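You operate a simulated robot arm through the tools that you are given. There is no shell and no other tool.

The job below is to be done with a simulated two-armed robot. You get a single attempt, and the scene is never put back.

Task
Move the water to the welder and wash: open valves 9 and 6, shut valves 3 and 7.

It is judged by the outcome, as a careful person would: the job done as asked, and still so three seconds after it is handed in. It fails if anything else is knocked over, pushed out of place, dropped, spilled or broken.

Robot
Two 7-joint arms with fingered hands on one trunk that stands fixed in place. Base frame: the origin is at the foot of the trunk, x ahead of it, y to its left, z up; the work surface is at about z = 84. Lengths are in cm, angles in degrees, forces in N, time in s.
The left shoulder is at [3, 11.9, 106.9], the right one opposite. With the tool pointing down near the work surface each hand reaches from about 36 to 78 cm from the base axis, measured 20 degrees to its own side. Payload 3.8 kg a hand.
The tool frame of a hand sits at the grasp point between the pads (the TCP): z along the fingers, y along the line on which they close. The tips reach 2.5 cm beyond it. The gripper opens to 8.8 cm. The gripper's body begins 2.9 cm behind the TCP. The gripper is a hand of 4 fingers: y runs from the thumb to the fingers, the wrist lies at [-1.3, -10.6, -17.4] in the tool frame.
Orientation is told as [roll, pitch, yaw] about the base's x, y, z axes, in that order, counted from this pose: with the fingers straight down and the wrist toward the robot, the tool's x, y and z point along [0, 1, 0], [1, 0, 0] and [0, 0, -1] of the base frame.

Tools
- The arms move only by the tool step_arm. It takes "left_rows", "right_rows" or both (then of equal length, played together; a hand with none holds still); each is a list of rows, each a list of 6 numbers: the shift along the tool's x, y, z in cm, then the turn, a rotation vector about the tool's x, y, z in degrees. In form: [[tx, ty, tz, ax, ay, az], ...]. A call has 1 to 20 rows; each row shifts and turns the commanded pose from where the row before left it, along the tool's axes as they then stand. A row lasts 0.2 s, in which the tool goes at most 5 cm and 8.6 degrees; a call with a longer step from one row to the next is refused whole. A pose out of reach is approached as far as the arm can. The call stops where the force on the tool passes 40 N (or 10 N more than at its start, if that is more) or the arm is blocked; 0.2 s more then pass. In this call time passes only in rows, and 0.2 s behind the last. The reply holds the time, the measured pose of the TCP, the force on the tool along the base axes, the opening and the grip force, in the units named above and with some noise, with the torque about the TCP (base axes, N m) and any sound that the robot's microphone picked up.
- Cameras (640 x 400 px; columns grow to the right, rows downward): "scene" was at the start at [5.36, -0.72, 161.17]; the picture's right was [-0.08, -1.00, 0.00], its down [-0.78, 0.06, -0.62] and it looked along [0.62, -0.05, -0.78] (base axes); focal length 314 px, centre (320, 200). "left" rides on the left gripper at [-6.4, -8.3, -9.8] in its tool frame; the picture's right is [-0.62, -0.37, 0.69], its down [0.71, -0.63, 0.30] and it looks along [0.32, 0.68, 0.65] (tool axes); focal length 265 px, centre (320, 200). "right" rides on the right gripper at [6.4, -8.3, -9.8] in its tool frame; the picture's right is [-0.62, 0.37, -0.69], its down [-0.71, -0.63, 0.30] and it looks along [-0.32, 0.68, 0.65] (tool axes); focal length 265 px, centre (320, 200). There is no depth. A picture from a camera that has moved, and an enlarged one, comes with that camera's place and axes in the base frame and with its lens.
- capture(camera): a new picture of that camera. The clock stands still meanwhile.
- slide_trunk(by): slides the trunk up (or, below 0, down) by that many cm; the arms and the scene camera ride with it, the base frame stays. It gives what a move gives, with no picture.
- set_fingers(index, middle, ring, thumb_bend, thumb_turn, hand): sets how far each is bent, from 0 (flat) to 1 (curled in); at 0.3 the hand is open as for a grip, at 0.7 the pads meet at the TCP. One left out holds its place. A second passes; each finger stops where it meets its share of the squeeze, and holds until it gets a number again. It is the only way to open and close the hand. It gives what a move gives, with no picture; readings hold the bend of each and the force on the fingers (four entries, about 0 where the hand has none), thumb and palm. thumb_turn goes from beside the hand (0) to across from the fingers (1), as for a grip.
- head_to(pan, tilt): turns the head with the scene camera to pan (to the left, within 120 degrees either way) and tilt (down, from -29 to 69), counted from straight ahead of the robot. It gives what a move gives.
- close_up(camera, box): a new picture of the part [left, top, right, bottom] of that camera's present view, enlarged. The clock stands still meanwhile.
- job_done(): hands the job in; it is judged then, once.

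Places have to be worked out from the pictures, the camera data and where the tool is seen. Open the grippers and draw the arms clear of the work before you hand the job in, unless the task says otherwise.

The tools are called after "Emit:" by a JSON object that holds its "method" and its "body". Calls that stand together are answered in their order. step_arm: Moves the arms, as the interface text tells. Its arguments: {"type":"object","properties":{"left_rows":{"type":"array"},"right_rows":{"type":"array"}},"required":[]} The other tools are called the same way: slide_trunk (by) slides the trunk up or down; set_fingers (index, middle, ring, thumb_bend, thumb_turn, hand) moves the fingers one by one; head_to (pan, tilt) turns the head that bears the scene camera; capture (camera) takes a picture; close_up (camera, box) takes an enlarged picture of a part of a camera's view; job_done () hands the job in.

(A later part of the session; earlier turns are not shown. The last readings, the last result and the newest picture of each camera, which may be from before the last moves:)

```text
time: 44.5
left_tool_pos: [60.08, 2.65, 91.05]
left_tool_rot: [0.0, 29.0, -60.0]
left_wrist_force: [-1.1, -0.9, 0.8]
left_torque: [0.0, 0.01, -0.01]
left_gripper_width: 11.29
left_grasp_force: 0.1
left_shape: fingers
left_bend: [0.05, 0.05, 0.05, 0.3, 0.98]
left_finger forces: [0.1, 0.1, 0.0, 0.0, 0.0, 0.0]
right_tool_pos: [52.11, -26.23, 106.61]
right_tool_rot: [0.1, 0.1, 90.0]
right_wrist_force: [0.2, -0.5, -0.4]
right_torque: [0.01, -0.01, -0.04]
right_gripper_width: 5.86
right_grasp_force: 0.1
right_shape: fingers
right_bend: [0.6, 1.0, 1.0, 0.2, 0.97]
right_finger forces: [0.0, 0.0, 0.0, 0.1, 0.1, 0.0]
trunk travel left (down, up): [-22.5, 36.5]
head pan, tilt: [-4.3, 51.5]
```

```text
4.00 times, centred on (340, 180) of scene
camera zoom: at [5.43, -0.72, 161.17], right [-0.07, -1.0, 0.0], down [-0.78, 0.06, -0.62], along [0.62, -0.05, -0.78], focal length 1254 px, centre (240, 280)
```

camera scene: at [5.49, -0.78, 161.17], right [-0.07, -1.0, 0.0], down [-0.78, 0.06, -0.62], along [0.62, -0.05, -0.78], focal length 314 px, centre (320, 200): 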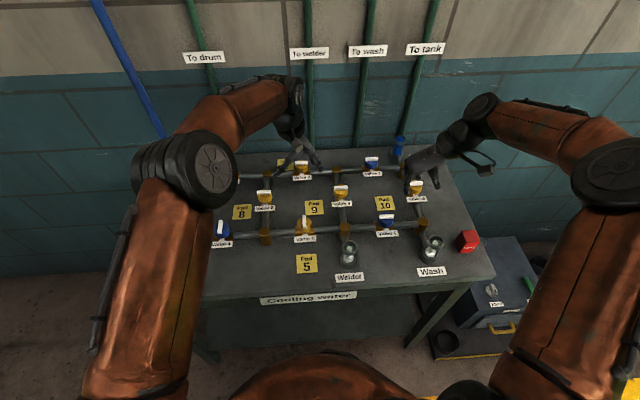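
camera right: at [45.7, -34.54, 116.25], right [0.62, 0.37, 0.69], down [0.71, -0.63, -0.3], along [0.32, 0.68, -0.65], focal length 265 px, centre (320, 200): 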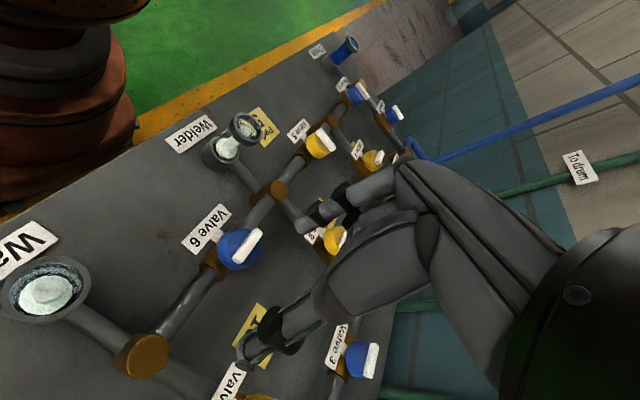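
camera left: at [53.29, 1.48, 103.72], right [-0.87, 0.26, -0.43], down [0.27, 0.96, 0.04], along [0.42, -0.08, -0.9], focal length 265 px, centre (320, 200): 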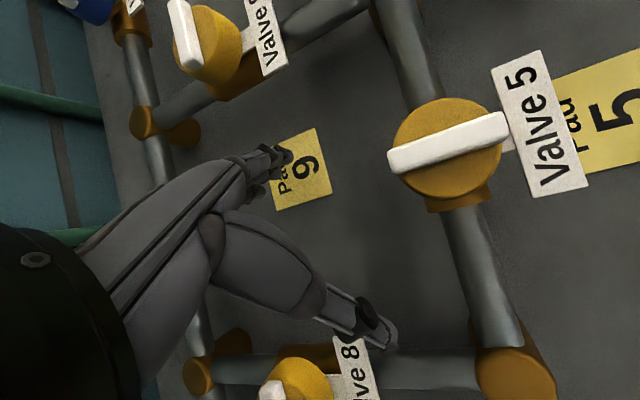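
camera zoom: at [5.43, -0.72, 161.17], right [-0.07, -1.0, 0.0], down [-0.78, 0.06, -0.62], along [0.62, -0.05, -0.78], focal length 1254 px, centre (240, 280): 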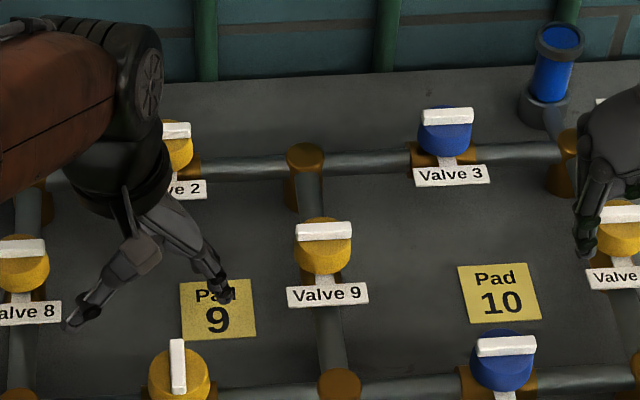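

The left tips hover over the pad. I tuck the left thumb inward, then turn the right hand to yaw 60 and bring its index finger above valve 9's near-right side.

Emit:
{"method": "set_fingers", "body": {"hand": "left", "thumb_bend": 0.55}}

Emit:
{"method": "set_fingers", "body": {"hand": "right", "index": 0.73}}

Emit:
{"method": "step_arm", "body": {"right_rows": [[0, 0, 0, 0, 0, 7.5], [0, 0, 0, 0, 0, 7.5], [0, 0, 0, 0, 0, 7.5], [0, 0, 0, 0, 0, 7.5], [-0.4, 3.45, 1.3, 0, 0, 0], [-0.4, 3.45, 1.3, 0, 0, 0], [-0.4, 3.45, 1.3, 0, 0, 0], [-0.4, 3.45, 1.3, 0, 0, 0], [-0.4, 3.45, 1.3, 0, 0, 0]]}}

Emit:
{"method": "capture", "body": {"camera": "left"}}

Emit:
{"method": "close_up", "body": {"camera": "scene", "box": [280, 140, 400, 215]}}

Emit:
{"method": "capture", "body": {"camera": "right"}}

```text
time: 45.5
left_tool_pos: [60.24, 2.55, 91.07]
left_tool_rot: [0.1, 29.0, -60.1]
left_wrist_force: [0.9, 0.4, 0.2]
left_torque: [0.03, 0.01, 0.05]
left_gripper_width: 8.78
left_grasp_force: 0.1
left_shape: fingers
left_bend: [0.05, 0.05, 0.05, 0.55, 0.98]
left_finger forces: [0.1, 0.0, 0.0, 0.0, 0.1, 0.1]
right_tool_pos: [52.07, -26.26, 106.59]
right_tool_rot: [0.0, 0.0, 90.0]
right_wrist_force: [-0.6, 0.1, -0.1]
right_torque: [0.01, -0.04, 0.0]
right_gripper_width: 5.87
right_grasp_force: 0.1
right_shape: fingers
right_bend: [0.6, 1.0, 1.0, 0.2, 0.97]
right_finger forces: [0.0, 0.0, 0.0, 0.0, 0.1, 0.0]
trunk travel left (down, up): [-22.5, 36.5]
head pan, tilt: [-4.3, 51.5]
```

```text
time: 46.5
left_tool_pos: [60.1, 2.56, 91.08]
left_tool_rot: [0.0, 29.0, -60.0]
left_wrist_force: [0.2, 0.6, 0.2]
left_torque: [0.0, -0.01, 0.02]
left_gripper_width: 8.8
left_grasp_force: 0.0
left_shape: fingers
left_bend: [0.05, 0.05, 0.05, 0.55, 0.98]
left_finger forces: [0.1, 0.0, 0.0, 0.0, 0.0, 0.0]
right_tool_pos: [52.2, -26.18, 106.42]
right_tool_rot: [0.0, 0.0, 90.1]
right_wrist_force: [-0.3, -0.6, 0.0]
right_torque: [-0.02, -0.01, 0.0]
right_gripper_width: 4.25
right_grasp_force: 0.1
right_shape: fingers
right_bend: [0.73, 1.0, 1.0, 0.2, 0.97]
right_finger forces: [0.1, 0.0, 0.0, 0.0, 0.1, 0.1]
trunk travel left (down, up): [-22.5, 36.5]
head pan, tilt: [-4.3, 51.5]
```

```text
time: 48.5
left_tool_pos: [60.15, 2.74, 91.03]
left_tool_rot: [-0.1, 29.0, -60.0]
left_wrist_force: [-0.2, -0.5, -0.2]
left_torque: [0.02, 0.0, 0.02]
left_gripper_width: 8.78
left_grasp_force: 0.1
left_shape: fingers
left_bend: [0.05, 0.05, 0.05, 0.55, 0.98]
left_finger forces: [0.1, 0.1, 0.0, 0.0, 0.0, 0.1]
right_tool_pos: [62.4, -11.92, 99.9]
right_tool_rot: [0.1, 0.0, 60.0]
right_wrist_force: [0.5, 0.3, -0.1]
right_torque: [-0.01, 0.0, 0.03]
right_gripper_width: 4.26
right_grasp_force: 0.1
right_shape: fingers
right_bend: [0.73, 1.0, 1.0, 0.2, 0.97]
right_finger forces: [0.1, 0.1, 0.1, 0.1, 0.0, 0.0]
trunk travel left (down, up): [-22.5, 36.5]
head pan, tilt: [-4.3, 51.5]
```

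```text
taken
camera left: at [53.31, 1.53, 103.73], right [-0.87, 0.26, -0.43], down [0.27, 0.96, 0.04], along [0.42, -0.08, -0.9], focal length 265 px, centre (320, 200)
```

left: 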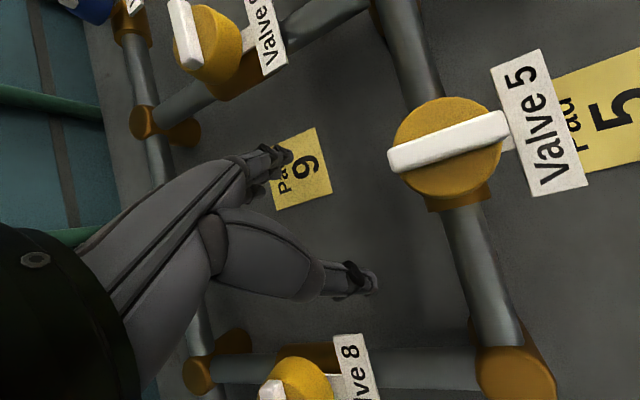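

```text
5.33 times, centred on (340, 178) of scene
camera zoom: at [5.47, -0.63, 161.17], right [-0.07, -1.0, 0.0], down [-0.78, 0.06, -0.62], along [0.62, -0.05, -0.78], focal length 1673 px, centre (213, 320)
```

zoom: 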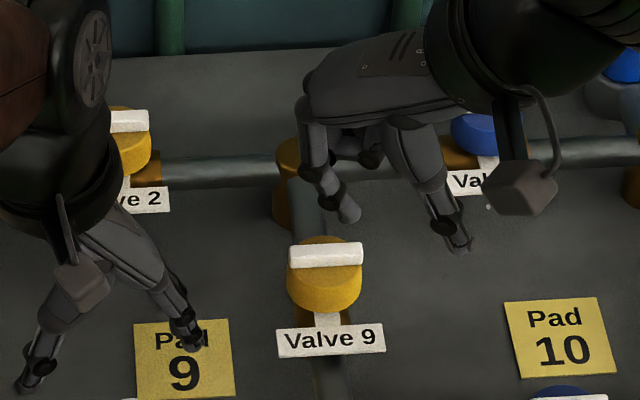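

```text
taken
camera right: at [52.65, -15.88, 109.71], right [0.72, 0.01, 0.69], down [0.3, -0.9, -0.3], along [0.62, 0.43, -0.65], focal length 265 px, centre (320, 200)
```

right: 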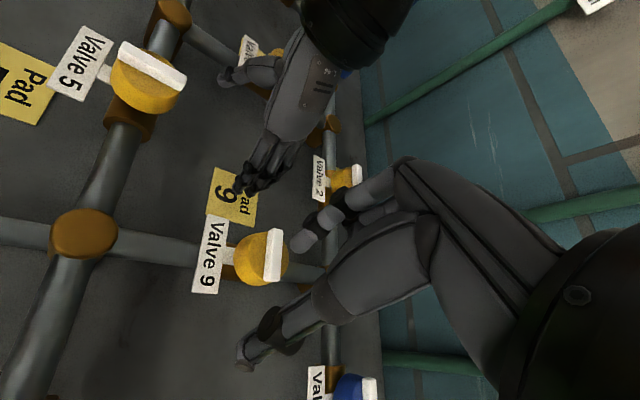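

Both hands are placed. I press the left fingertips down onto Pad 9 in small steps until contact.

Emit:
{"method": "step_arm", "body": {"left_rows": [[0, 0.194, 0.35, 0, 0, 0], [0, 0.194, 0.35, 0, 0, 0], [0, 0.194, 0.35, 0, 0, 0], [0, 0.194, 0.35, 0, 0, 0], [0, 0.194, 0.35, 0, 0, 0]]}}

Emit:
{"method": "close_up", "body": {"camera": "left", "box": [180, 100, 380, 225]}}

```text
time: 49.7
left_tool_pos: [60.03, 2.47, 88.92]
left_tool_rot: [0.0, 29.0, -60.0]
left_wrist_force: [-0.2, 0.1, 1.3]
left_torque: [0.01, -0.01, 0.03]
left_gripper_width: 8.75
left_grasp_force: 0.5
left_shape: fingers
left_bend: [0.05, 0.05, 0.05, 0.55, 0.98]
left_finger forces: [0.0, 0.5, 0.0, 0.0, 0.0, 0.0]
right_tool_pos: [62.18, -12.09, 99.96]
right_tool_rot: [0.0, -0.1, 60.0]
right_wrist_force: [0.3, 0.0, -0.4]
right_torque: [-0.01, -0.01, 0.0]
right_gripper_width: 4.22
right_grasp_force: 0.1
right_shape: fingers
right_bend: [0.73, 1.0, 1.0, 0.2, 0.97]
right_finger forces: [0.0, 0.0, 0.1, 0.0, 0.0, 0.0]
trunk travel left (down, up): [-22.5, 36.5]
head pan, tilt: [-4.3, 51.5]
```

```text
3.20 times, centred on (280, 162) of left
camera zoom: at [53.18, 1.47, 101.7], right [-0.87, 0.26, -0.43], down [0.27, 0.96, 0.04], along [0.42, -0.08, -0.9], focal length 849 px, centre (448, 320)
```

zoom: 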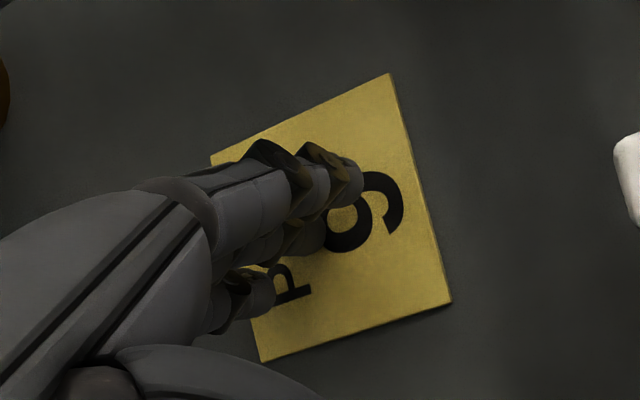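

The middle finger has just touched the pad (0.5 N). I press a little further for a firm hold.

Emit:
{"method": "step_arm", "body": {"left_rows": [[0, 0.073, 0.131, 0, 0, 0], [0, 0.073, 0.131, 0, 0, 0], [0, 0.073, 0.131, 0, 0, 0]]}}

```text
time: 50.5
left_tool_pos: [60.16, 2.78, 88.88]
left_tool_rot: [0.3, 28.7, -59.8]
left_wrist_force: [-3.8, 6.3, 22.2]
left_torque: [-1.13, -0.84, 0.08]
left_gripper_width: 8.78
left_grasp_force: 11.1
left_shape: fingers
left_bend: [0.05, 0.05, 0.05, 0.55, 0.98]
left_finger forces: [0.0, 22.7, 0.0, 0.1, 0.0, 0.0]
right_tool_pos: [62.01, -11.93, 100.17]
right_tool_rot: [-0.1, 0.0, 60.0]
right_wrist_force: [-0.5, -0.2, 0.1]
right_torque: [-0.03, 0.02, 0.01]
right_gripper_width: 4.22
right_grasp_force: 0.1
right_shape: fingers
right_bend: [0.73, 1.0, 1.0, 0.2, 0.97]
right_finger forces: [0.0, 0.0, 0.0, 0.0, 0.0, 0.1]
trunk travel left (down, up): [-22.5, 36.5]
head pan, tilt: [-4.3, 51.5]
```

The left middle finger now holds Pad 9 with about 22 N. I lower the right index beside valve 9's bar, on its near-right side, and check before touching.

Emit:
{"method": "step_arm", "body": {"right_rows": [[-0.25, -0.43, 1.2, 0, 0, 0], [0, 0, 1.2, 0, 0, 0], [0, 0, 1.2, 0, 0, 0]]}}

Emit:
{"method": "close_up", "body": {"camera": "scene", "box": [300, 155, 380, 205]}}

Emit:
{"method": "close_up", "body": {"camera": "right", "box": [180, 160, 380, 285]}}

```text
time: 51.3
left_tool_pos: [59.85, 2.69, 88.84]
left_tool_rot: [0.3, 28.7, -59.7]
left_wrist_force: [-3.6, 7.6, 29.4]
left_torque: [-1.46, -1.15, 0.1]
left_gripper_width: 8.78
left_grasp_force: 14.8
left_shape: fingers
left_bend: [0.05, 0.06, 0.05, 0.55, 0.98]
left_finger forces: [0.1, 29.5, 0.0, 0.0, 0.1, 0.1]
right_tool_pos: [62.25, -12.47, 96.69]
right_tool_rot: [-0.3, 0.0, 60.0]
right_wrist_force: [0.4, -0.2, -0.8]
right_torque: [0.03, 0.01, 0.02]
right_gripper_width: 4.23
right_grasp_force: 0.1
right_shape: fingers
right_bend: [0.73, 1.0, 1.0, 0.2, 0.97]
right_finger forces: [0.1, 0.0, 0.0, 0.0, 0.1, 0.1]
trunk travel left (down, up): [-22.5, 36.5]
head pan, tilt: [-4.3, 51.5]
```

```text
8.00 times, centred on (340, 180) of scene
camera zoom: at [4.94, -0.59, 161.2], right [-0.07, -1.0, 0.0], down [-0.78, 0.06, -0.62], along [0.62, -0.05, -0.78], focal length 2509 px, centre (160, 360)
```

zoom: 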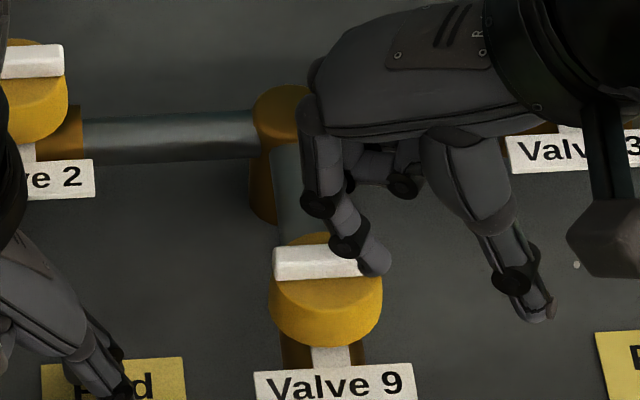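

```text
3.20 times, centred on (280, 222) of right
camera zoom: at [52.57, -16.48, 106.39], right [0.72, 0.01, 0.69], down [0.3, -0.9, -0.3], along [0.62, 0.43, -0.65], focal length 849 px, centre (448, 128)
```

zoom: 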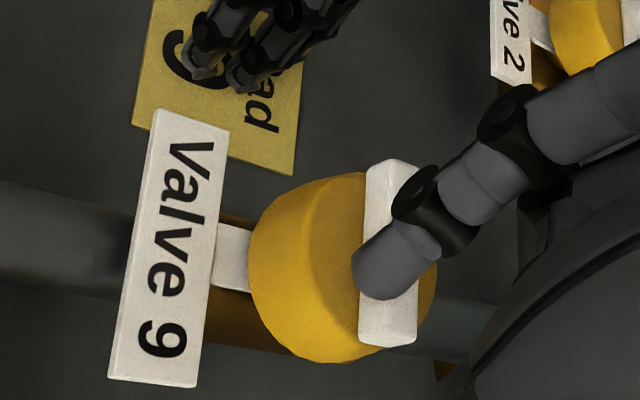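

The right index tip is about 1.2 cm in front of the bar and 0.9 cm right of the pivot. I ease the pad pressure slightly, shift the index a bit further right, and lower it beside the bar.

Emit:
{"method": "step_arm", "body": {"left_rows": [[0, -0.05, -0.09, 0, 0, 0], [0, 0, 0, 0, 0, 0], [0, 0, 0, 0, 0, 0]], "right_rows": [[0, -0.6, 0.3, 0, 0, 0], [0, 0, 0.7, 0, 0, 0], [0, 0, 0.6, 0, 0, 0]]}}

Emit:
{"method": "close_up", "body": {"camera": "scene", "box": [300, 155, 380, 205]}}

Emit:
{"method": "close_up", "body": {"camera": "right", "box": [180, 160, 380, 285]}}

```text
time: 52.1
left_tool_pos: [59.97, 2.7, 88.94]
left_tool_rot: [0.2, 28.8, -59.8]
left_wrist_force: [-3.7, 7.0, 26.2]
left_torque: [-1.34, -1.0, 0.1]
left_gripper_width: 8.74
left_grasp_force: 13.1
left_shape: fingers
left_bend: [0.05, 0.06, 0.05, 0.55, 0.98]
left_finger forces: [0.1, 26.4, 0.1, 0.1, 0.0, 0.0]
right_tool_pos: [62.06, -12.99, 95.12]
right_tool_rot: [-0.2, -0.1, 60.1]
right_wrist_force: [-0.2, -0.8, 0.3]
right_torque: [-0.04, -0.03, 0.01]
right_gripper_width: 4.2
right_grasp_force: 0.1
right_shape: fingers
right_bend: [0.73, 1.0, 1.0, 0.2, 0.97]
right_finger forces: [0.0, 0.0, 0.0, 0.0, 0.0, 0.1]
trunk travel left (down, up): [-22.5, 36.5]
head pan, tilt: [-4.3, 51.5]
```

```text
8.00 times, centred on (340, 180) of scene
camera zoom: at [4.99, -0.61, 161.2], right [-0.07, -1.0, 0.0], down [-0.78, 0.06, -0.62], along [0.62, -0.05, -0.78], focal length 2509 px, centre (160, 360)
```

zoom: 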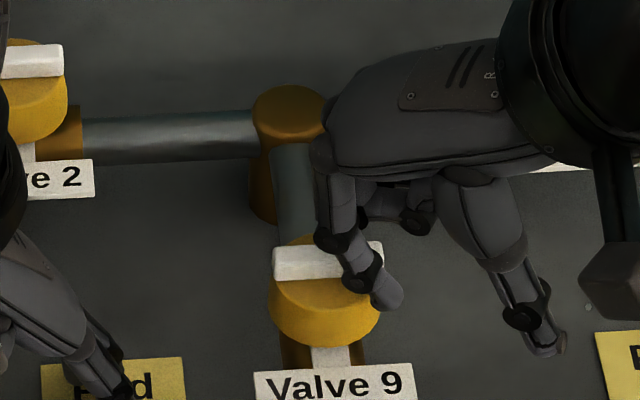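

```text
3.20 times, centred on (280, 222) of right
camera zoom: at [52.31, -17.0, 104.76], right [0.72, 0.01, 0.69], down [0.3, -0.9, -0.3], along [0.62, 0.43, -0.65], focal length 849 px, centre (448, 128)
```

zoom: 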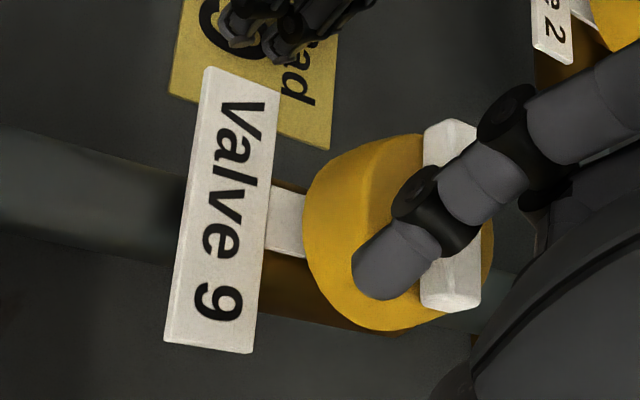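

The tip sits just in front of the bar's right half. I nudge forward 0.5 cm and see whether valve 9 turns with the pad held.

Emit:
{"method": "step_arm", "body": {"right_rows": [[-0.24, 0.06, 0, 0, 0, 0], [-0.26, 0.05, 0, 0, 0, 0], [-0.26, 0.04, 0, 0, 0, 0]]}}

Emit:
{"method": "close_up", "body": {"camera": "scene", "box": [300, 155, 380, 205]}}

Emit:
{"method": "close_up", "body": {"camera": "right", "box": [180, 160, 380, 285]}}

```text
time: 52.9
left_tool_pos: [59.84, 2.68, 88.75]
left_tool_rot: [0.1, 28.8, -59.9]
left_wrist_force: [-4.0, 6.9, 26.4]
left_torque: [-1.36, -0.99, 0.12]
left_gripper_width: 8.78
left_grasp_force: 13.1
left_shape: fingers
left_bend: [0.05, 0.06, 0.05, 0.55, 0.98]
left_finger forces: [0.1, 26.1, 0.1, 0.0, 0.0, 0.0]
right_tool_pos: [62.7, -13.22, 94.94]
right_tool_rot: [-0.2, -0.1, 60.1]
right_wrist_force: [0.7, 0.2, -0.3]
right_torque: [0.0, 0.01, -0.02]
right_gripper_width: 4.22
right_grasp_force: 0.1
right_shape: fingers
right_bend: [0.73, 1.0, 1.0, 0.2, 0.97]
right_finger forces: [0.0, 0.0, 0.0, 0.0, 0.0, 0.1]
trunk travel left (down, up): [-22.5, 36.5]
head pan, tilt: [-4.3, 51.5]
```

```text
8.00 times, centred on (340, 180) of scene
camera zoom: at [4.99, -0.59, 161.2], right [-0.07, -1.0, 0.0], down [-0.78, 0.06, -0.62], along [0.62, -0.05, -0.78], focal length 2509 px, centre (160, 360)
```

zoom: 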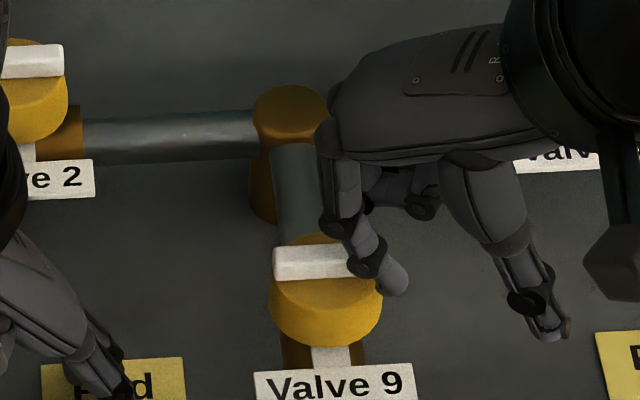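

```text
3.20 times, centred on (280, 222) of right
camera zoom: at [52.98, -17.25, 104.78], right [0.72, 0.01, 0.69], down [0.3, -0.9, -0.3], along [0.62, 0.43, -0.65], focal length 849 px, centre (448, 128)
```

zoom: 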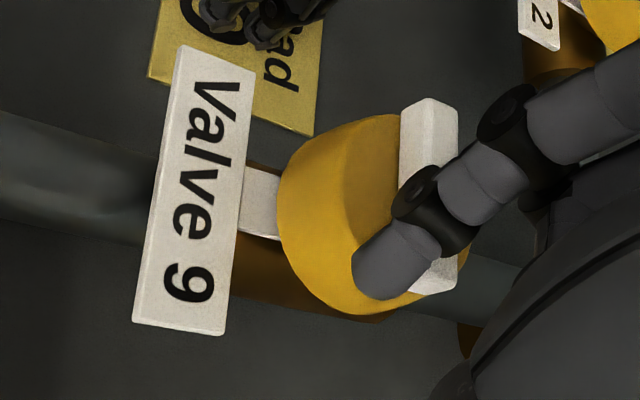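

There is no contact yet. I continue forward in small steps.

Emit:
{"method": "step_arm", "body": {"right_rows": [[-0.22, 0.13, 0, 0, 0, 0], [-0.22, 0.13, 0, 0, 0, 0], [-0.22, 0.12, 0, 0, 0, 0]]}}

Emit:
{"method": "close_up", "body": {"camera": "scene", "box": [300, 155, 380, 205]}}

Emit:
{"method": "close_up", "body": {"camera": "right", "box": [180, 160, 380, 285]}}

```text
time: 53.7
left_tool_pos: [59.94, 2.49, 88.82]
left_tool_rot: [0.1, 28.8, -59.9]
left_wrist_force: [-3.6, 6.3, 24.6]
left_torque: [-1.24, -1.0, 0.09]
left_gripper_width: 8.76
left_grasp_force: 12.7
left_shape: fingers
left_bend: [0.05, 0.06, 0.05, 0.55, 0.98]
left_finger forces: [0.0, 25.5, 0.0, 0.1, 0.0, 0.0]
right_tool_pos: [63.41, -13.43, 95.07]
right_tool_rot: [-0.1, -0.1, 60.1]
right_wrist_force: [-2.0, 1.2, 0.3]
right_torque: [0.01, 0.06, -0.04]
right_gripper_width: 4.15
right_grasp_force: 1.2
right_shape: fingers
right_bend: [0.73, 1.0, 1.0, 0.2, 0.97]
right_finger forces: [2.5, 0.1, 0.0, 0.0, 0.0, 0.0]
trunk travel left (down, up): [-22.5, 36.5]
head pan, tilt: [-4.3, 51.5]
```

```text
8.00 times, centred on (340, 180) of scene
camera zoom: at [4.97, -0.58, 161.2], right [-0.07, -1.0, 0.0], down [-0.78, 0.06, -0.62], along [0.62, -0.05, -0.78], focal length 2509 px, centre (160, 360)
```

zoom: 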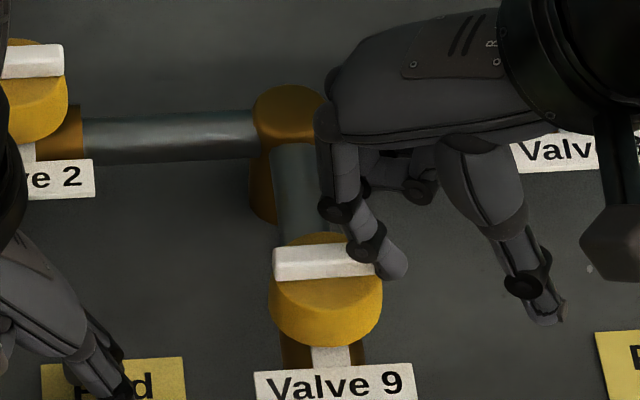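

```text
3.20 times, centred on (280, 222) of right
camera zoom: at [53.72, -17.28, 104.8], right [0.72, 0.01, 0.69], down [0.31, -0.9, -0.3], along [0.62, 0.43, -0.65], focal length 849 px, centre (448, 128)
```

zoom: 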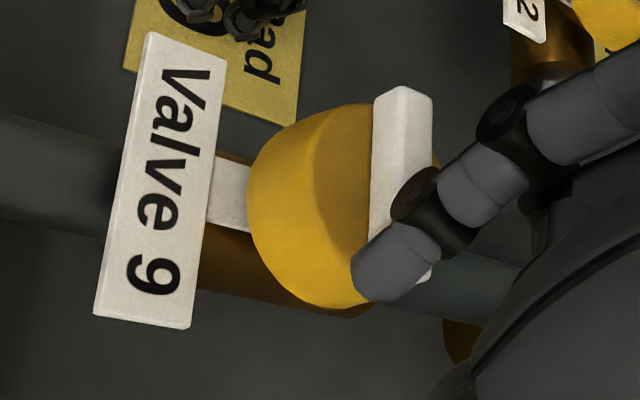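

The finger made contact (2 N), but right at the end of the bar. I back off slightly, move 0.55 cm inward, and push again.

Emit:
{"method": "step_arm", "body": {"right_rows": [[0.26, -0.15, 0, 0, 0, 0], [0.275, 0.476, 0, 0, 0, 0], [-0.26, 0.15, 0, 0, 0, 0], [-0.24, 0.08, 0, 0, 0, 0], [-0.24, 0.08, 0, 0, 0, 0]]}}

Emit:
{"method": "close_up", "body": {"camera": "scene", "box": [300, 155, 380, 205]}}

Emit:
{"method": "close_up", "body": {"camera": "right", "box": [180, 160, 380, 285]}}

```text
time: 54.9
left_tool_pos: [59.95, 2.65, 88.81]
left_tool_rot: [0.3, 28.9, -60.0]
left_wrist_force: [-3.3, 7.0, 25.3]
left_torque: [-1.22, -0.97, 0.07]
left_gripper_width: 8.78
left_grasp_force: 12.5
left_shape: fingers
left_bend: [0.05, 0.05, 0.05, 0.55, 0.98]
left_finger forces: [0.0, 25.2, 0.0, 0.0, 0.0, 0.0]
right_tool_pos: [64.01, -12.94, 95.05]
right_tool_rot: [-0.2, -0.1, 60.1]
right_wrist_force: [-1.9, -0.4, 2.9]
right_torque: [-0.02, 0.0, 0.02]
right_gripper_width: 4.08
right_grasp_force: 1.1
right_shape: fingers
right_bend: [0.73, 1.0, 1.0, 0.2, 0.97]
right_finger forces: [2.7, 0.0, 0.1, 0.1, 0.1, 0.0]
trunk travel left (down, up): [-22.5, 36.5]
head pan, tilt: [-4.3, 51.5]
```

```text
8.00 times, centred on (340, 180) of scene
camera zoom: at [4.95, -0.59, 161.2], right [-0.07, -1.0, 0.0], down [-0.78, 0.06, -0.62], along [0.62, -0.05, -0.78], focal length 2509 px, centre (160, 360)
```

zoom: 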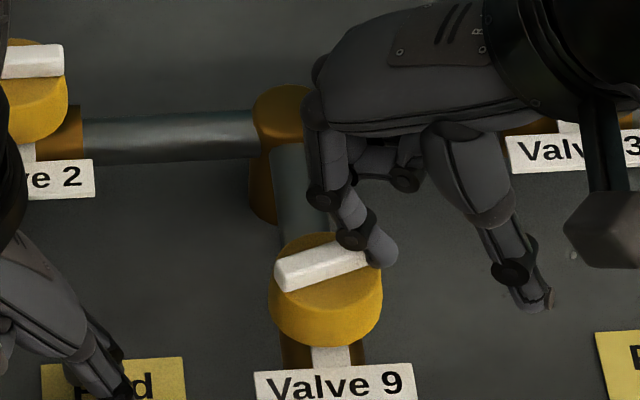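

```text
3.20 times, centred on (280, 222) of right
camera zoom: at [54.28, -16.9, 104.81], right [0.72, 0.01, 0.7], down [0.3, -0.9, -0.3], along [0.62, 0.43, -0.65], focal length 849 px, centre (448, 128)
```

zoom: 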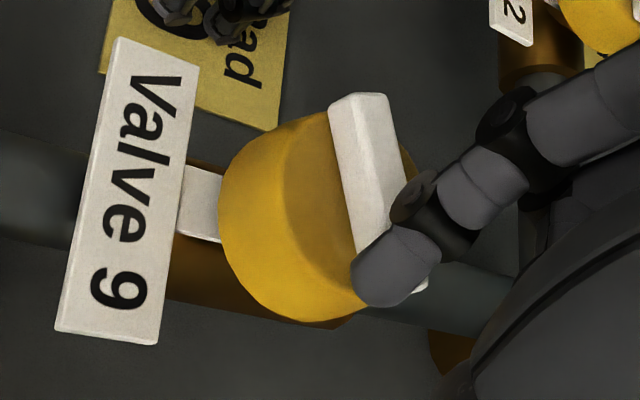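

Valve 9 turns counter-clockwise with the pad held; the bar is at about 17°. I continue along the arc.

Emit:
{"method": "step_arm", "body": {"right_rows": [[-0.19, 0.11, 0, 0, 0, 0], [-0.2, 0.115, 0, 0, 0, 0], [-0.184, 0.141, 0, 0, 0, 0], [-0.174, 0.158, 0, 0, 0, 0], [-0.15, 0.18, 0, 0, 0, 0], [-0.14, 0.2, 0, 0, 0, 0]]}}

Emit:
{"method": "close_up", "body": {"camera": "scene", "box": [300, 155, 380, 205]}}

Emit:
{"method": "close_up", "body": {"camera": "right", "box": [180, 160, 380, 285]}}

```text
time: 56.3
left_tool_pos: [59.86, 2.8, 88.86]
left_tool_rot: [0.2, 28.8, -60.0]
left_wrist_force: [-3.4, 6.4, 25.1]
left_torque: [-1.24, -0.99, 0.1]
left_gripper_width: 8.75
left_grasp_force: 12.4
left_shape: fingers
left_bend: [0.05, 0.06, 0.05, 0.55, 0.98]
left_finger forces: [0.0, 25.4, 0.0, 0.0, 0.0, 0.1]
right_tool_pos: [65.35, -12.6, 95.12]
right_tool_rot: [-0.2, 0.1, 60.0]
right_wrist_force: [-1.2, -0.6, 2.5]
right_torque: [-0.01, 0.01, -0.02]
right_gripper_width: 3.94
right_grasp_force: 1.6
right_shape: fingers
right_bend: [0.73, 1.0, 1.0, 0.2, 0.97]
right_finger forces: [2.5, 0.0, 0.0, 0.0, 0.0, 0.1]
trunk travel left (down, up): [-22.5, 36.5]
head pan, tilt: [-4.3, 51.5]
```

```text
8.00 times, centred on (340, 180) of scene
camera zoom: at [4.96, -0.59, 161.2], right [-0.07, -1.0, 0.0], down [-0.78, 0.06, -0.62], along [0.62, -0.05, -0.78], focal length 2509 px, centre (160, 360)
```

zoom: 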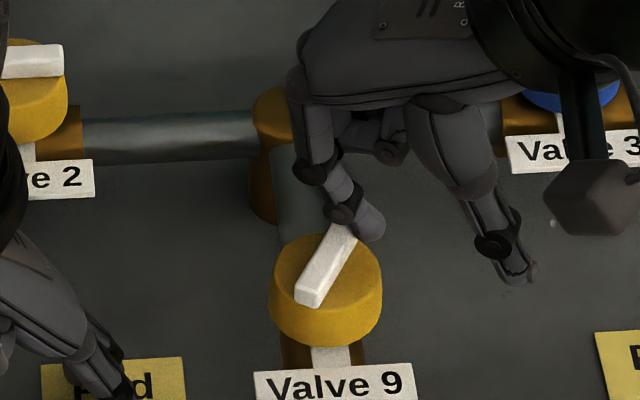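

```text
3.20 times, centred on (280, 222) of right
camera zoom: at [55.62, -16.52, 104.77], right [0.72, 0.01, 0.69], down [0.3, -0.9, -0.3], along [0.62, 0.43, -0.65], focal length 849 px, centre (448, 128)
```

zoom: 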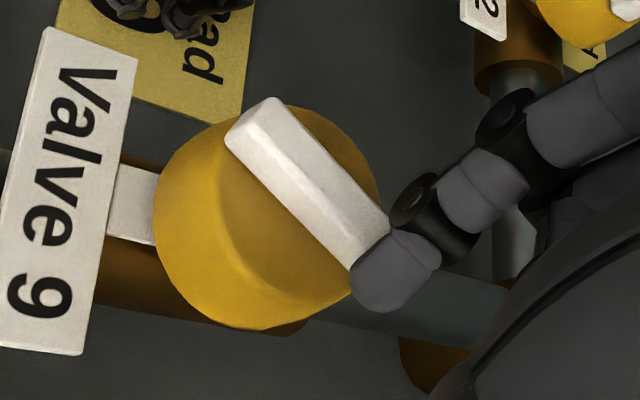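

The bar is at about 48°, but the finger has worked out to its end. I lift, move back to the bar's right flank at a smaller radius, and check.

Emit:
{"method": "step_arm", "body": {"right_rows": [[0, 0, -1.2, 0, 0, 0], [0.715, -0.76, 0, 0, 0, 0], [0.715, -0.76, 0, 0, 0, 0], [0, 0, 0.5, 0, 0, 0]]}}

Emit:
{"method": "close_up", "body": {"camera": "scene", "box": [300, 155, 380, 205]}}

Emit:
{"method": "close_up", "body": {"camera": "right", "box": [180, 160, 380, 285]}}

```text
time: 57.3
left_tool_pos: [60.06, 2.63, 88.85]
left_tool_rot: [0.2, 28.7, -59.9]
left_wrist_force: [-3.9, 6.6, 26.2]
left_torque: [-1.31, -0.99, 0.05]
left_gripper_width: 8.76
left_grasp_force: 13.2
left_shape: fingers
left_bend: [0.05, 0.06, 0.05, 0.55, 0.98]
left_finger forces: [0.0, 26.3, 0.1, 0.1, 0.0, 0.1]
right_tool_pos: [63.14, -13.2, 95.63]
right_tool_rot: [-0.1, 0.1, 60.0]
right_wrist_force: [0.0, 0.5, -0.8]
right_torque: [0.01, 0.01, 0.0]
right_gripper_width: 4.17
right_grasp_force: 0.0
right_shape: fingers
right_bend: [0.73, 1.0, 1.0, 0.2, 0.97]
right_finger forces: [0.0, 0.0, 0.0, 0.0, 0.0, 0.0]
trunk travel left (down, up): [-22.5, 36.5]
head pan, tilt: [-4.3, 51.5]
```

```text
8.00 times, centred on (340, 180) of scene
camera zoom: at [5.0, -0.58, 161.2], right [-0.07, -1.0, 0.0], down [-0.78, 0.06, -0.62], along [0.62, -0.05, -0.78], focal length 2509 px, centre (160, 360)
```

zoom: 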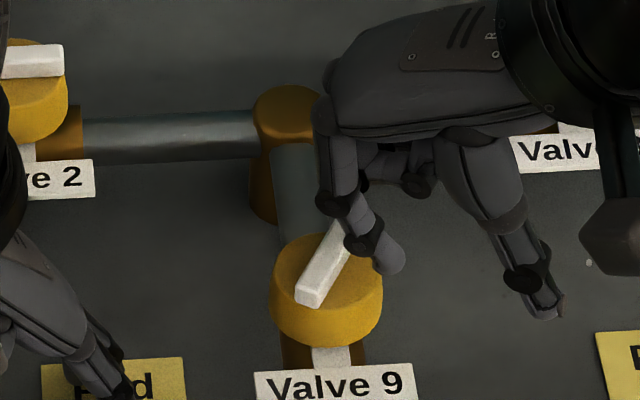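

```text
3.20 times, centred on (280, 222) of right
camera zoom: at [53.51, -17.14, 105.36], right [0.72, 0.01, 0.69], down [0.3, -0.9, -0.3], along [0.62, 0.43, -0.65], focal length 849 px, centre (448, 128)
```

zoom: 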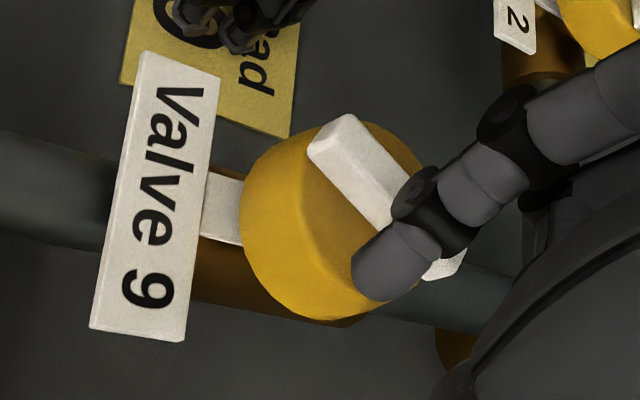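

The bar stays at about 48° by itself, and the tip is now on its right flank. I lower it and push along the remaining arc.

Emit:
{"method": "step_arm", "body": {"right_rows": [[0, 0, 0.58, 0, 0, 0], [-0.123, 0.187, 0, 0, 0, 0], [-0.177, 0.194, 0, 0, 0, 0], [-0.14, 0.197, 0, 0, 0, 0], [-0.108, 0.213, 0, 0, 0, 0], [-0.086, 0.211, 0, 0, 0, 0], [-0.064, 0.21, 0, 0, 0, 0]]}}

Emit:
{"method": "close_up", "body": {"camera": "scene", "box": [300, 155, 380, 205]}}

Emit:
{"method": "close_up", "body": {"camera": "right", "box": [180, 160, 380, 285]}}

```text
time: 58.9
left_tool_pos: [59.99, 2.71, 88.87]
left_tool_rot: [0.2, 28.9, -59.9]
left_wrist_force: [-3.9, 7.3, 25.6]
left_torque: [-1.29, -1.03, 0.08]
left_gripper_width: 8.75
left_grasp_force: 12.7
left_shape: fingers
left_bend: [0.05, 0.06, 0.05, 0.55, 0.98]
left_finger forces: [0.1, 26.2, 0.0, 0.0, 0.1, 0.1]
right_tool_pos: [64.43, -12.55, 95.18]
right_tool_rot: [-0.1, 0.0, 60.0]
right_wrist_force: [-0.3, 0.3, 0.2]
right_torque: [0.01, -0.02, 0.02]
right_gripper_width: 4.24
right_grasp_force: 0.0
right_shape: fingers
right_bend: [0.73, 1.0, 1.0, 0.2, 0.97]
right_finger forces: [0.1, 0.0, 0.1, 0.0, 0.0, 0.0]
trunk travel left (down, up): [-22.5, 36.5]
head pan, tilt: [-4.3, 51.5]
```

```text
8.00 times, centred on (340, 180) of scene
camera zoom: at [5.0, -0.58, 161.2], right [-0.07, -1.0, 0.0], down [-0.78, 0.06, -0.62], along [0.62, -0.05, -0.78], focal length 2509 px, centre (160, 360)
```

zoom: 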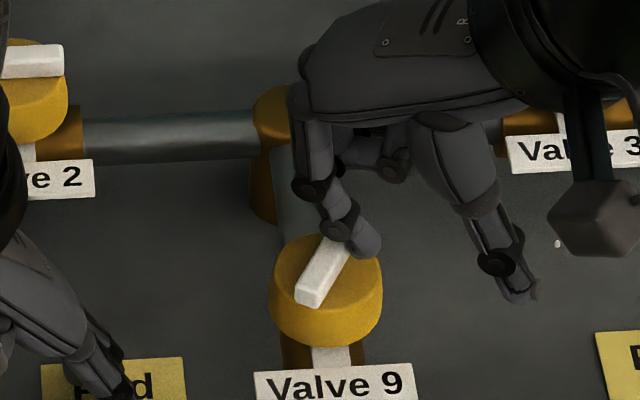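

```text
3.20 times, centred on (280, 222) of right
camera zoom: at [54.68, -16.46, 104.92], right [0.72, 0.01, 0.69], down [0.3, -0.9, -0.3], along [0.62, 0.43, -0.65], focal length 849 px, centre (448, 128)
```

zoom: 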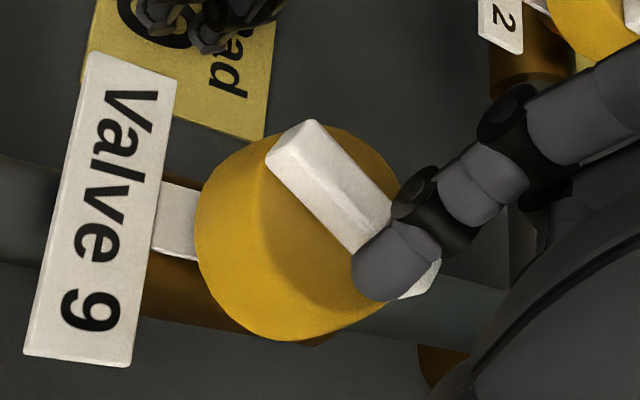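

The tip is against the flank but not yet loaded. I push mostly toward +y now.

Emit:
{"method": "step_arm", "body": {"right_rows": [[0.05, 0.24, 0.05, 0, 0, 0], [0.05, 0.24, 0.05, 0, 0, 0], [0.05, 0.24, 0, 0, 0, 0]]}}

Emit:
{"method": "close_up", "body": {"camera": "scene", "box": [300, 155, 380, 205]}}

Emit:
{"method": "close_up", "body": {"camera": "right", "box": [180, 160, 380, 285]}}

```text
time: 59.7
left_tool_pos: [59.78, 2.58, 88.76]
left_tool_rot: [0.2, 28.7, -59.9]
left_wrist_force: [-3.5, 7.8, 25.3]
left_torque: [-1.26, -1.04, 0.15]
left_gripper_width: 8.8
left_grasp_force: 13.1
left_shape: fingers
left_bend: [0.05, 0.06, 0.05, 0.55, 0.98]
left_finger forces: [0.1, 25.5, 0.0, 0.0, 0.0, 0.0]
right_tool_pos: [64.75, -12.0, 95.0]
right_tool_rot: [0.0, 0.0, 60.0]
right_wrist_force: [-0.2, -1.8, 2.7]
right_torque: [-0.04, 0.04, 0.0]
right_gripper_width: 3.81
right_grasp_force: 1.7
right_shape: fingers
right_bend: [0.74, 1.0, 1.0, 0.2, 0.97]
right_finger forces: [2.9, 0.0, 0.1, 0.0, 0.0, 0.0]
trunk travel left (down, up): [-22.5, 36.5]
head pan, tilt: [-4.3, 51.5]
```

```text
8.00 times, centred on (340, 180) of scene
camera zoom: at [4.96, -0.61, 161.2], right [-0.08, -1.0, 0.0], down [-0.78, 0.06, -0.62], along [0.62, -0.05, -0.78], focal length 2509 px, centre (160, 360)
```

zoom: 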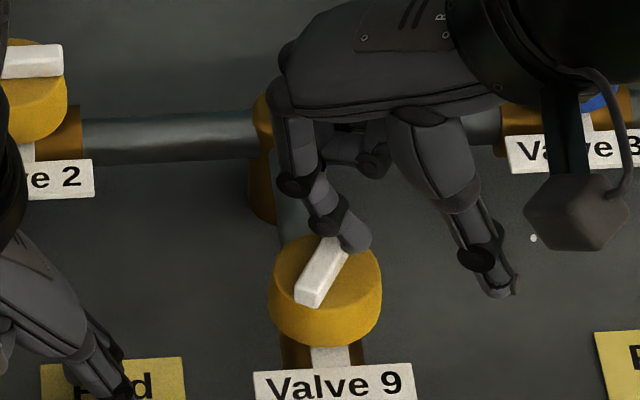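

```text
3.20 times, centred on (280, 222) of right
camera zoom: at [55.04, -15.84, 104.82], right [0.72, 0.01, 0.69], down [0.3, -0.9, -0.3], along [0.62, 0.43, -0.65], focal length 849 px, centre (448, 128)
```

zoom: 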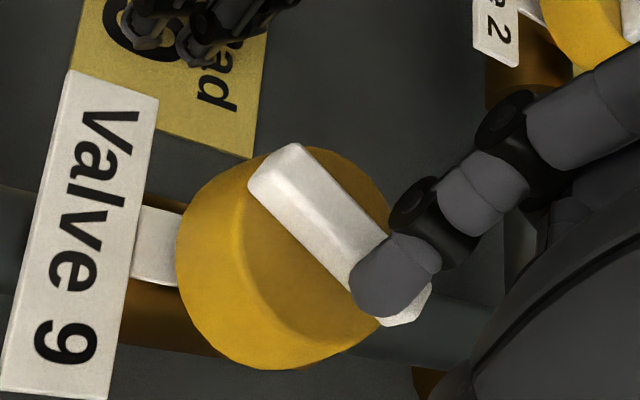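

The finger has contact on the flank (about 2-3 N). I continue toward +y with a slight forward component.

Emit:
{"method": "step_arm", "body": {"right_rows": [[0.05, 0.24, 0, 0, 0, 0], [0.05, 0.24, 0, 0, 0, 0], [0.05, 0.24, 0, 0, 0, 0]]}}

Emit:
{"method": "close_up", "body": {"camera": "scene", "box": [300, 155, 380, 205]}}

Emit:
{"method": "close_up", "body": {"camera": "right", "box": [180, 160, 380, 285]}}

```text
time: 60.5
left_tool_pos: [59.9, 2.67, 88.86]
left_tool_rot: [0.2, 28.8, -59.9]
left_wrist_force: [-2.7, 7.0, 25.4]
left_torque: [-1.2, -1.01, 0.12]
left_gripper_width: 8.77
left_grasp_force: 12.5
left_shape: fingers
left_bend: [0.05, 0.05, 0.05, 0.55, 0.98]
left_finger forces: [0.1, 24.8, 0.1, 0.0, 0.0, 0.0]
right_tool_pos: [65.11, -11.1, 95.07]
right_tool_rot: [-0.2, -0.2, 60.1]
right_wrist_force: [0.2, -0.8, 4.4]
right_torque: [-0.01, 0.07, 0.04]
right_gripper_width: 3.74
right_grasp_force: 2.1
right_shape: fingers
right_bend: [0.74, 1.0, 1.0, 0.2, 0.97]
right_finger forces: [4.4, 0.0, 0.1, 0.0, 0.0, 0.1]
trunk travel left (down, up): [-22.5, 36.5]
head pan, tilt: [-4.3, 51.5]
```

```text
8.00 times, centred on (340, 180) of scene
camera zoom: at [4.97, -0.58, 161.2], right [-0.07, -1.0, 0.0], down [-0.78, 0.06, -0.62], along [0.62, -0.05, -0.78], focal length 2509 px, centre (160, 360)
```

zoom: 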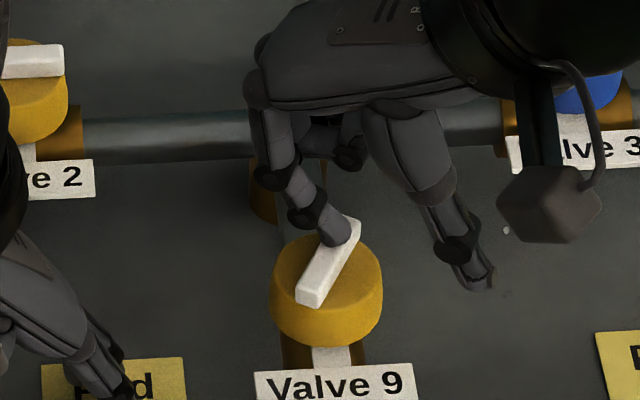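

```text
3.20 times, centred on (280, 222) of right
camera zoom: at [55.34, -15.02, 104.92], right [0.72, 0.01, 0.69], down [0.31, -0.9, -0.3], along [0.62, 0.43, -0.65], focal length 849 px, centre (448, 128)
```

zoom: 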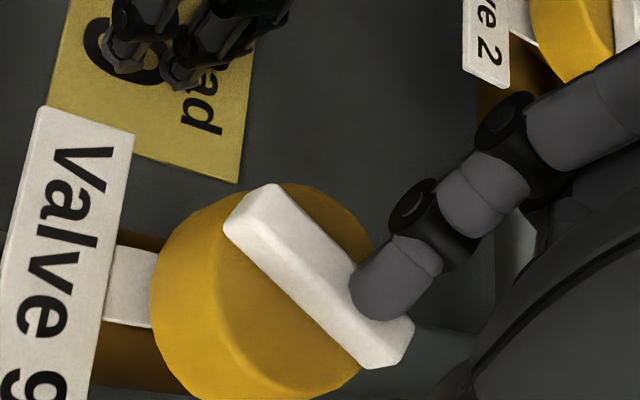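

The sloped index rode up over the bar. I use it as a hook instead: lift, cross to the left-near half of the bar on its far-left flank, and check before pulling.

Emit:
{"method": "step_arm", "body": {"right_rows": [[0, 0, -1.4, 0, 0, 0], [0.7, 0.44, 0, 0, 0, 0], [0.7, 0.44, 0, 0, 0, 0], [0.7, 0.44, 0, 0, 0, 0], [0, 0, 0.7, 0, 0, 0]]}}

Emit:
{"method": "close_up", "body": {"camera": "scene", "box": [290, 150, 390, 212]}}

Emit:
{"method": "close_up", "body": {"camera": "right", "box": [180, 160, 380, 285]}}

Emit:
{"method": "capture", "body": {"camera": "left"}}

```text
time: 61.7
left_tool_pos: [59.84, 2.65, 88.83]
left_tool_rot: [0.2, 28.8, -59.8]
left_wrist_force: [-3.9, 7.2, 26.0]
left_torque: [-1.25, -1.01, 0.1]
left_gripper_width: 8.76
left_grasp_force: 12.8
left_shape: fingers
left_bend: [0.05, 0.06, 0.05, 0.55, 0.98]
left_finger forces: [0.0, 26.1, 0.0, 0.0, 0.1, 0.0]
right_tool_pos: [63.97, -8.92, 95.72]
right_tool_rot: [-0.1, 0.1, 60.1]
right_wrist_force: [0.3, 0.5, -0.5]
right_torque: [-0.01, 0.02, 0.0]
right_gripper_width: 4.17
right_grasp_force: 0.2
right_shape: fingers
right_bend: [0.73, 1.0, 1.0, 0.2, 0.97]
right_finger forces: [0.0, 0.1, 0.1, 0.0, 0.1, 0.0]
trunk travel left (down, up): [-22.5, 36.5]
head pan, tilt: [-4.3, 51.5]
```

```text
6.40 times, centred on (340, 181) of scene
camera zoom: at [5.0, -0.6, 161.2], right [-0.07, -1.0, 0.0], down [-0.78, 0.06, -0.62], along [0.62, -0.05, -0.78], focal length 2007 px, centre (192, 322)
```

zoom: 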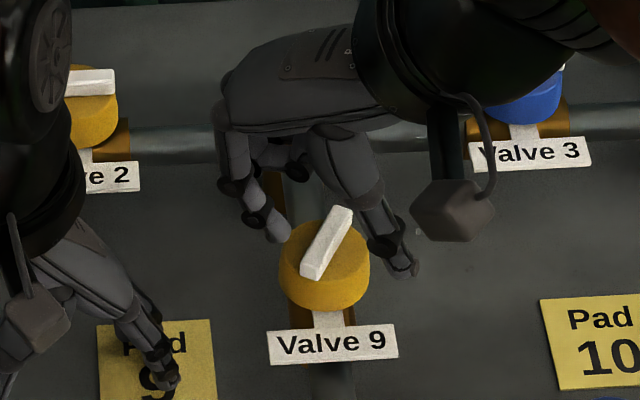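

```text
3.20 times, centred on (280, 222) of right
camera zoom: at [54.25, -12.9, 105.55], right [0.72, 0.01, 0.69], down [0.3, -0.9, -0.3], along [0.62, 0.43, -0.65], focal length 849 px, centre (448, 128)
```

zoom: 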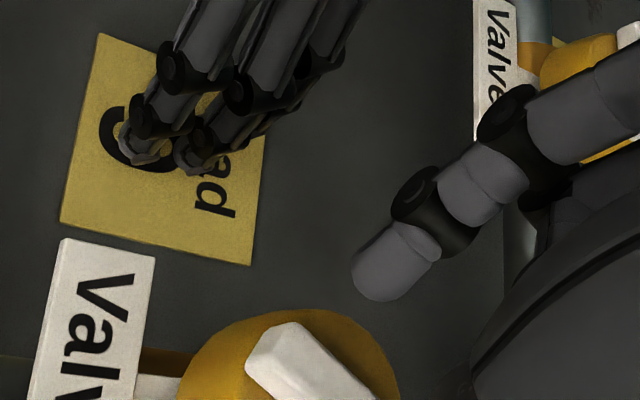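

```text
taken
camera left: at [53.01, 1.57, 101.52], right [-0.86, 0.26, -0.43], down [0.27, 0.96, 0.04], along [0.42, -0.08, -0.9], focal length 265 px, centre (320, 200)
```

left: 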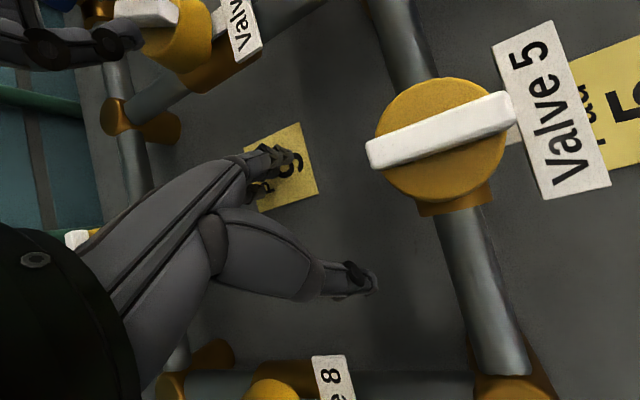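

The hook is clear on the left side of the knob. I lower it and pull it against the near-left half of the bar, toward near-right.

Emit:
{"method": "step_arm", "body": {"right_rows": [[0, 0, 0.65, 0, 0, 0], [0.125, -0.384, 0, 0, 0, 0], [0.125, -0.384, 0, 0, 0, 0], [0.125, -0.384, 0, 0, 0, 0], [0.131, -0.133, 0, 0, 0, 0], [0.131, -0.133, 0, 0, 0, 0]]}}

Emit:
{"method": "close_up", "body": {"camera": "scene", "box": [290, 150, 390, 212]}}

Emit:
{"method": "close_up", "body": {"camera": "right", "box": [180, 160, 380, 285]}}

```text
time: 63.1
left_tool_pos: [59.99, 2.68, 88.8]
left_tool_rot: [0.1, 28.8, -59.9]
left_wrist_force: [-4.4, 6.7, 25.0]
left_torque: [-1.28, -1.01, 0.1]
left_gripper_width: 8.74
left_grasp_force: 12.9
left_shape: fingers
left_bend: [0.05, 0.05, 0.05, 0.55, 0.98]
left_finger forces: [0.0, 25.6, 0.0, 0.0, 0.0, 0.1]
right_tool_pos: [62.63, -9.63, 95.16]
right_tool_rot: [0.0, 0.0, 59.9]
right_wrist_force: [-0.1, 2.0, 1.8]
right_torque: [0.06, -0.01, 0.0]
right_gripper_width: 4.29
right_grasp_force: 0.9
right_shape: fingers
right_bend: [0.73, 1.0, 1.0, 0.2, 0.97]
right_finger forces: [2.2, 0.1, 0.0, 0.0, 0.1, 0.1]
trunk travel left (down, up): [-22.5, 36.5]
head pan, tilt: [-4.3, 51.5]
```

```text
6.40 times, centred on (340, 181) of scene
camera zoom: at [4.98, -0.57, 161.2], right [-0.07, -1.0, 0.0], down [-0.78, 0.06, -0.62], along [0.62, -0.05, -0.78], focal length 2007 px, centre (192, 322)
```

zoom: 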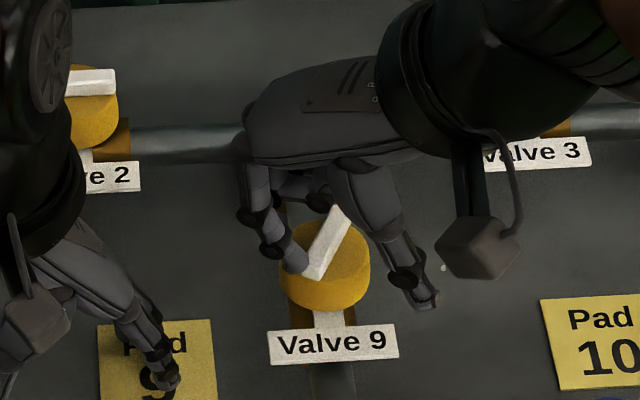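

```text
3.20 times, centred on (280, 222) of right
camera zoom: at [52.94, -13.67, 104.93], right [0.72, 0.01, 0.69], down [0.3, -0.9, -0.3], along [0.62, 0.43, -0.65], focal length 849 px, centre (448, 128)
```

zoom: 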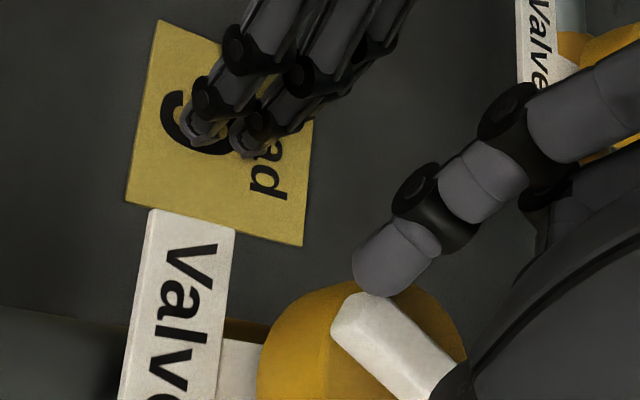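

The hook has caught the bar's near-left end at about 2 N. I continue pulling along the arc.

Emit:
{"method": "step_arm", "body": {"right_rows": [[0.07, -0.26, 0, 0, 0, 0], [0.07, -0.26, 0, 0, 0, 0], [0.07, -0.26, 0, 0, 0, 0]]}}

Emit:
{"method": "close_up", "body": {"camera": "scene", "box": [300, 155, 380, 205]}}

Emit:
{"method": "close_up", "body": {"camera": "right", "box": [180, 180, 380, 305]}}

```text
time: 63.9
left_tool_pos: [60.03, 2.63, 88.78]
left_tool_rot: [0.2, 28.9, -60.0]
left_wrist_force: [-3.2, 6.8, 26.0]
left_torque: [-1.28, -1.03, 0.13]
left_gripper_width: 8.79
left_grasp_force: 12.8
left_shape: fingers
left_bend: [0.05, 0.06, 0.05, 0.55, 0.98]
left_finger forces: [0.0, 25.8, 0.0, 0.1, 0.1, 0.0]
right_tool_pos: [61.97, -10.36, 95.05]
right_tool_rot: [0.0, 0.0, 60.0]
right_wrist_force: [-1.4, 0.2, -0.1]
right_torque: [0.01, 0.04, 0.02]
right_gripper_width: 4.17
right_grasp_force: 0.6
right_shape: fingers
right_bend: [0.73, 1.0, 1.0, 0.2, 0.97]
right_finger forces: [1.2, 0.1, 0.0, 0.0, 0.0, 0.0]
trunk travel left (down, up): [-22.5, 36.5]
head pan, tilt: [-4.3, 51.5]
```

```text
8.00 times, centred on (340, 180) of scene
camera zoom: at [4.97, -0.61, 161.2], right [-0.07, -1.0, 0.0], down [-0.78, 0.06, -0.62], along [0.62, -0.05, -0.78], focal length 2509 px, centre (160, 360)
```

zoom: 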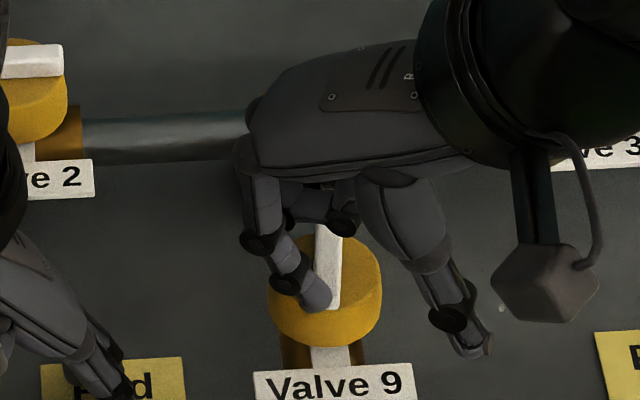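

```text
3.20 times, centred on (280, 242) of right
camera zoom: at [52.35, -14.43, 104.88], right [0.72, 0.01, 0.69], down [0.3, -0.9, -0.3], along [0.62, 0.43, -0.65], focal length 849 px, centre (448, 64)
```

zoom: 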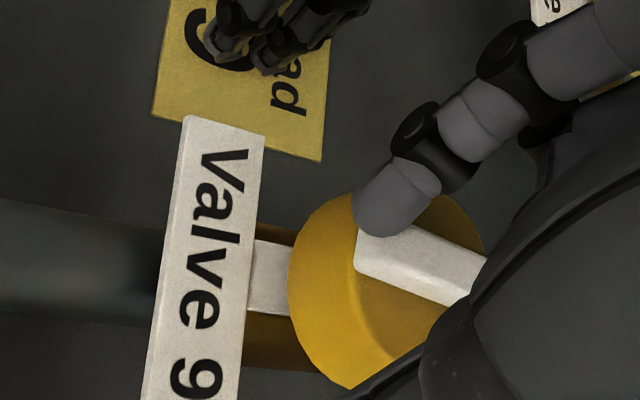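

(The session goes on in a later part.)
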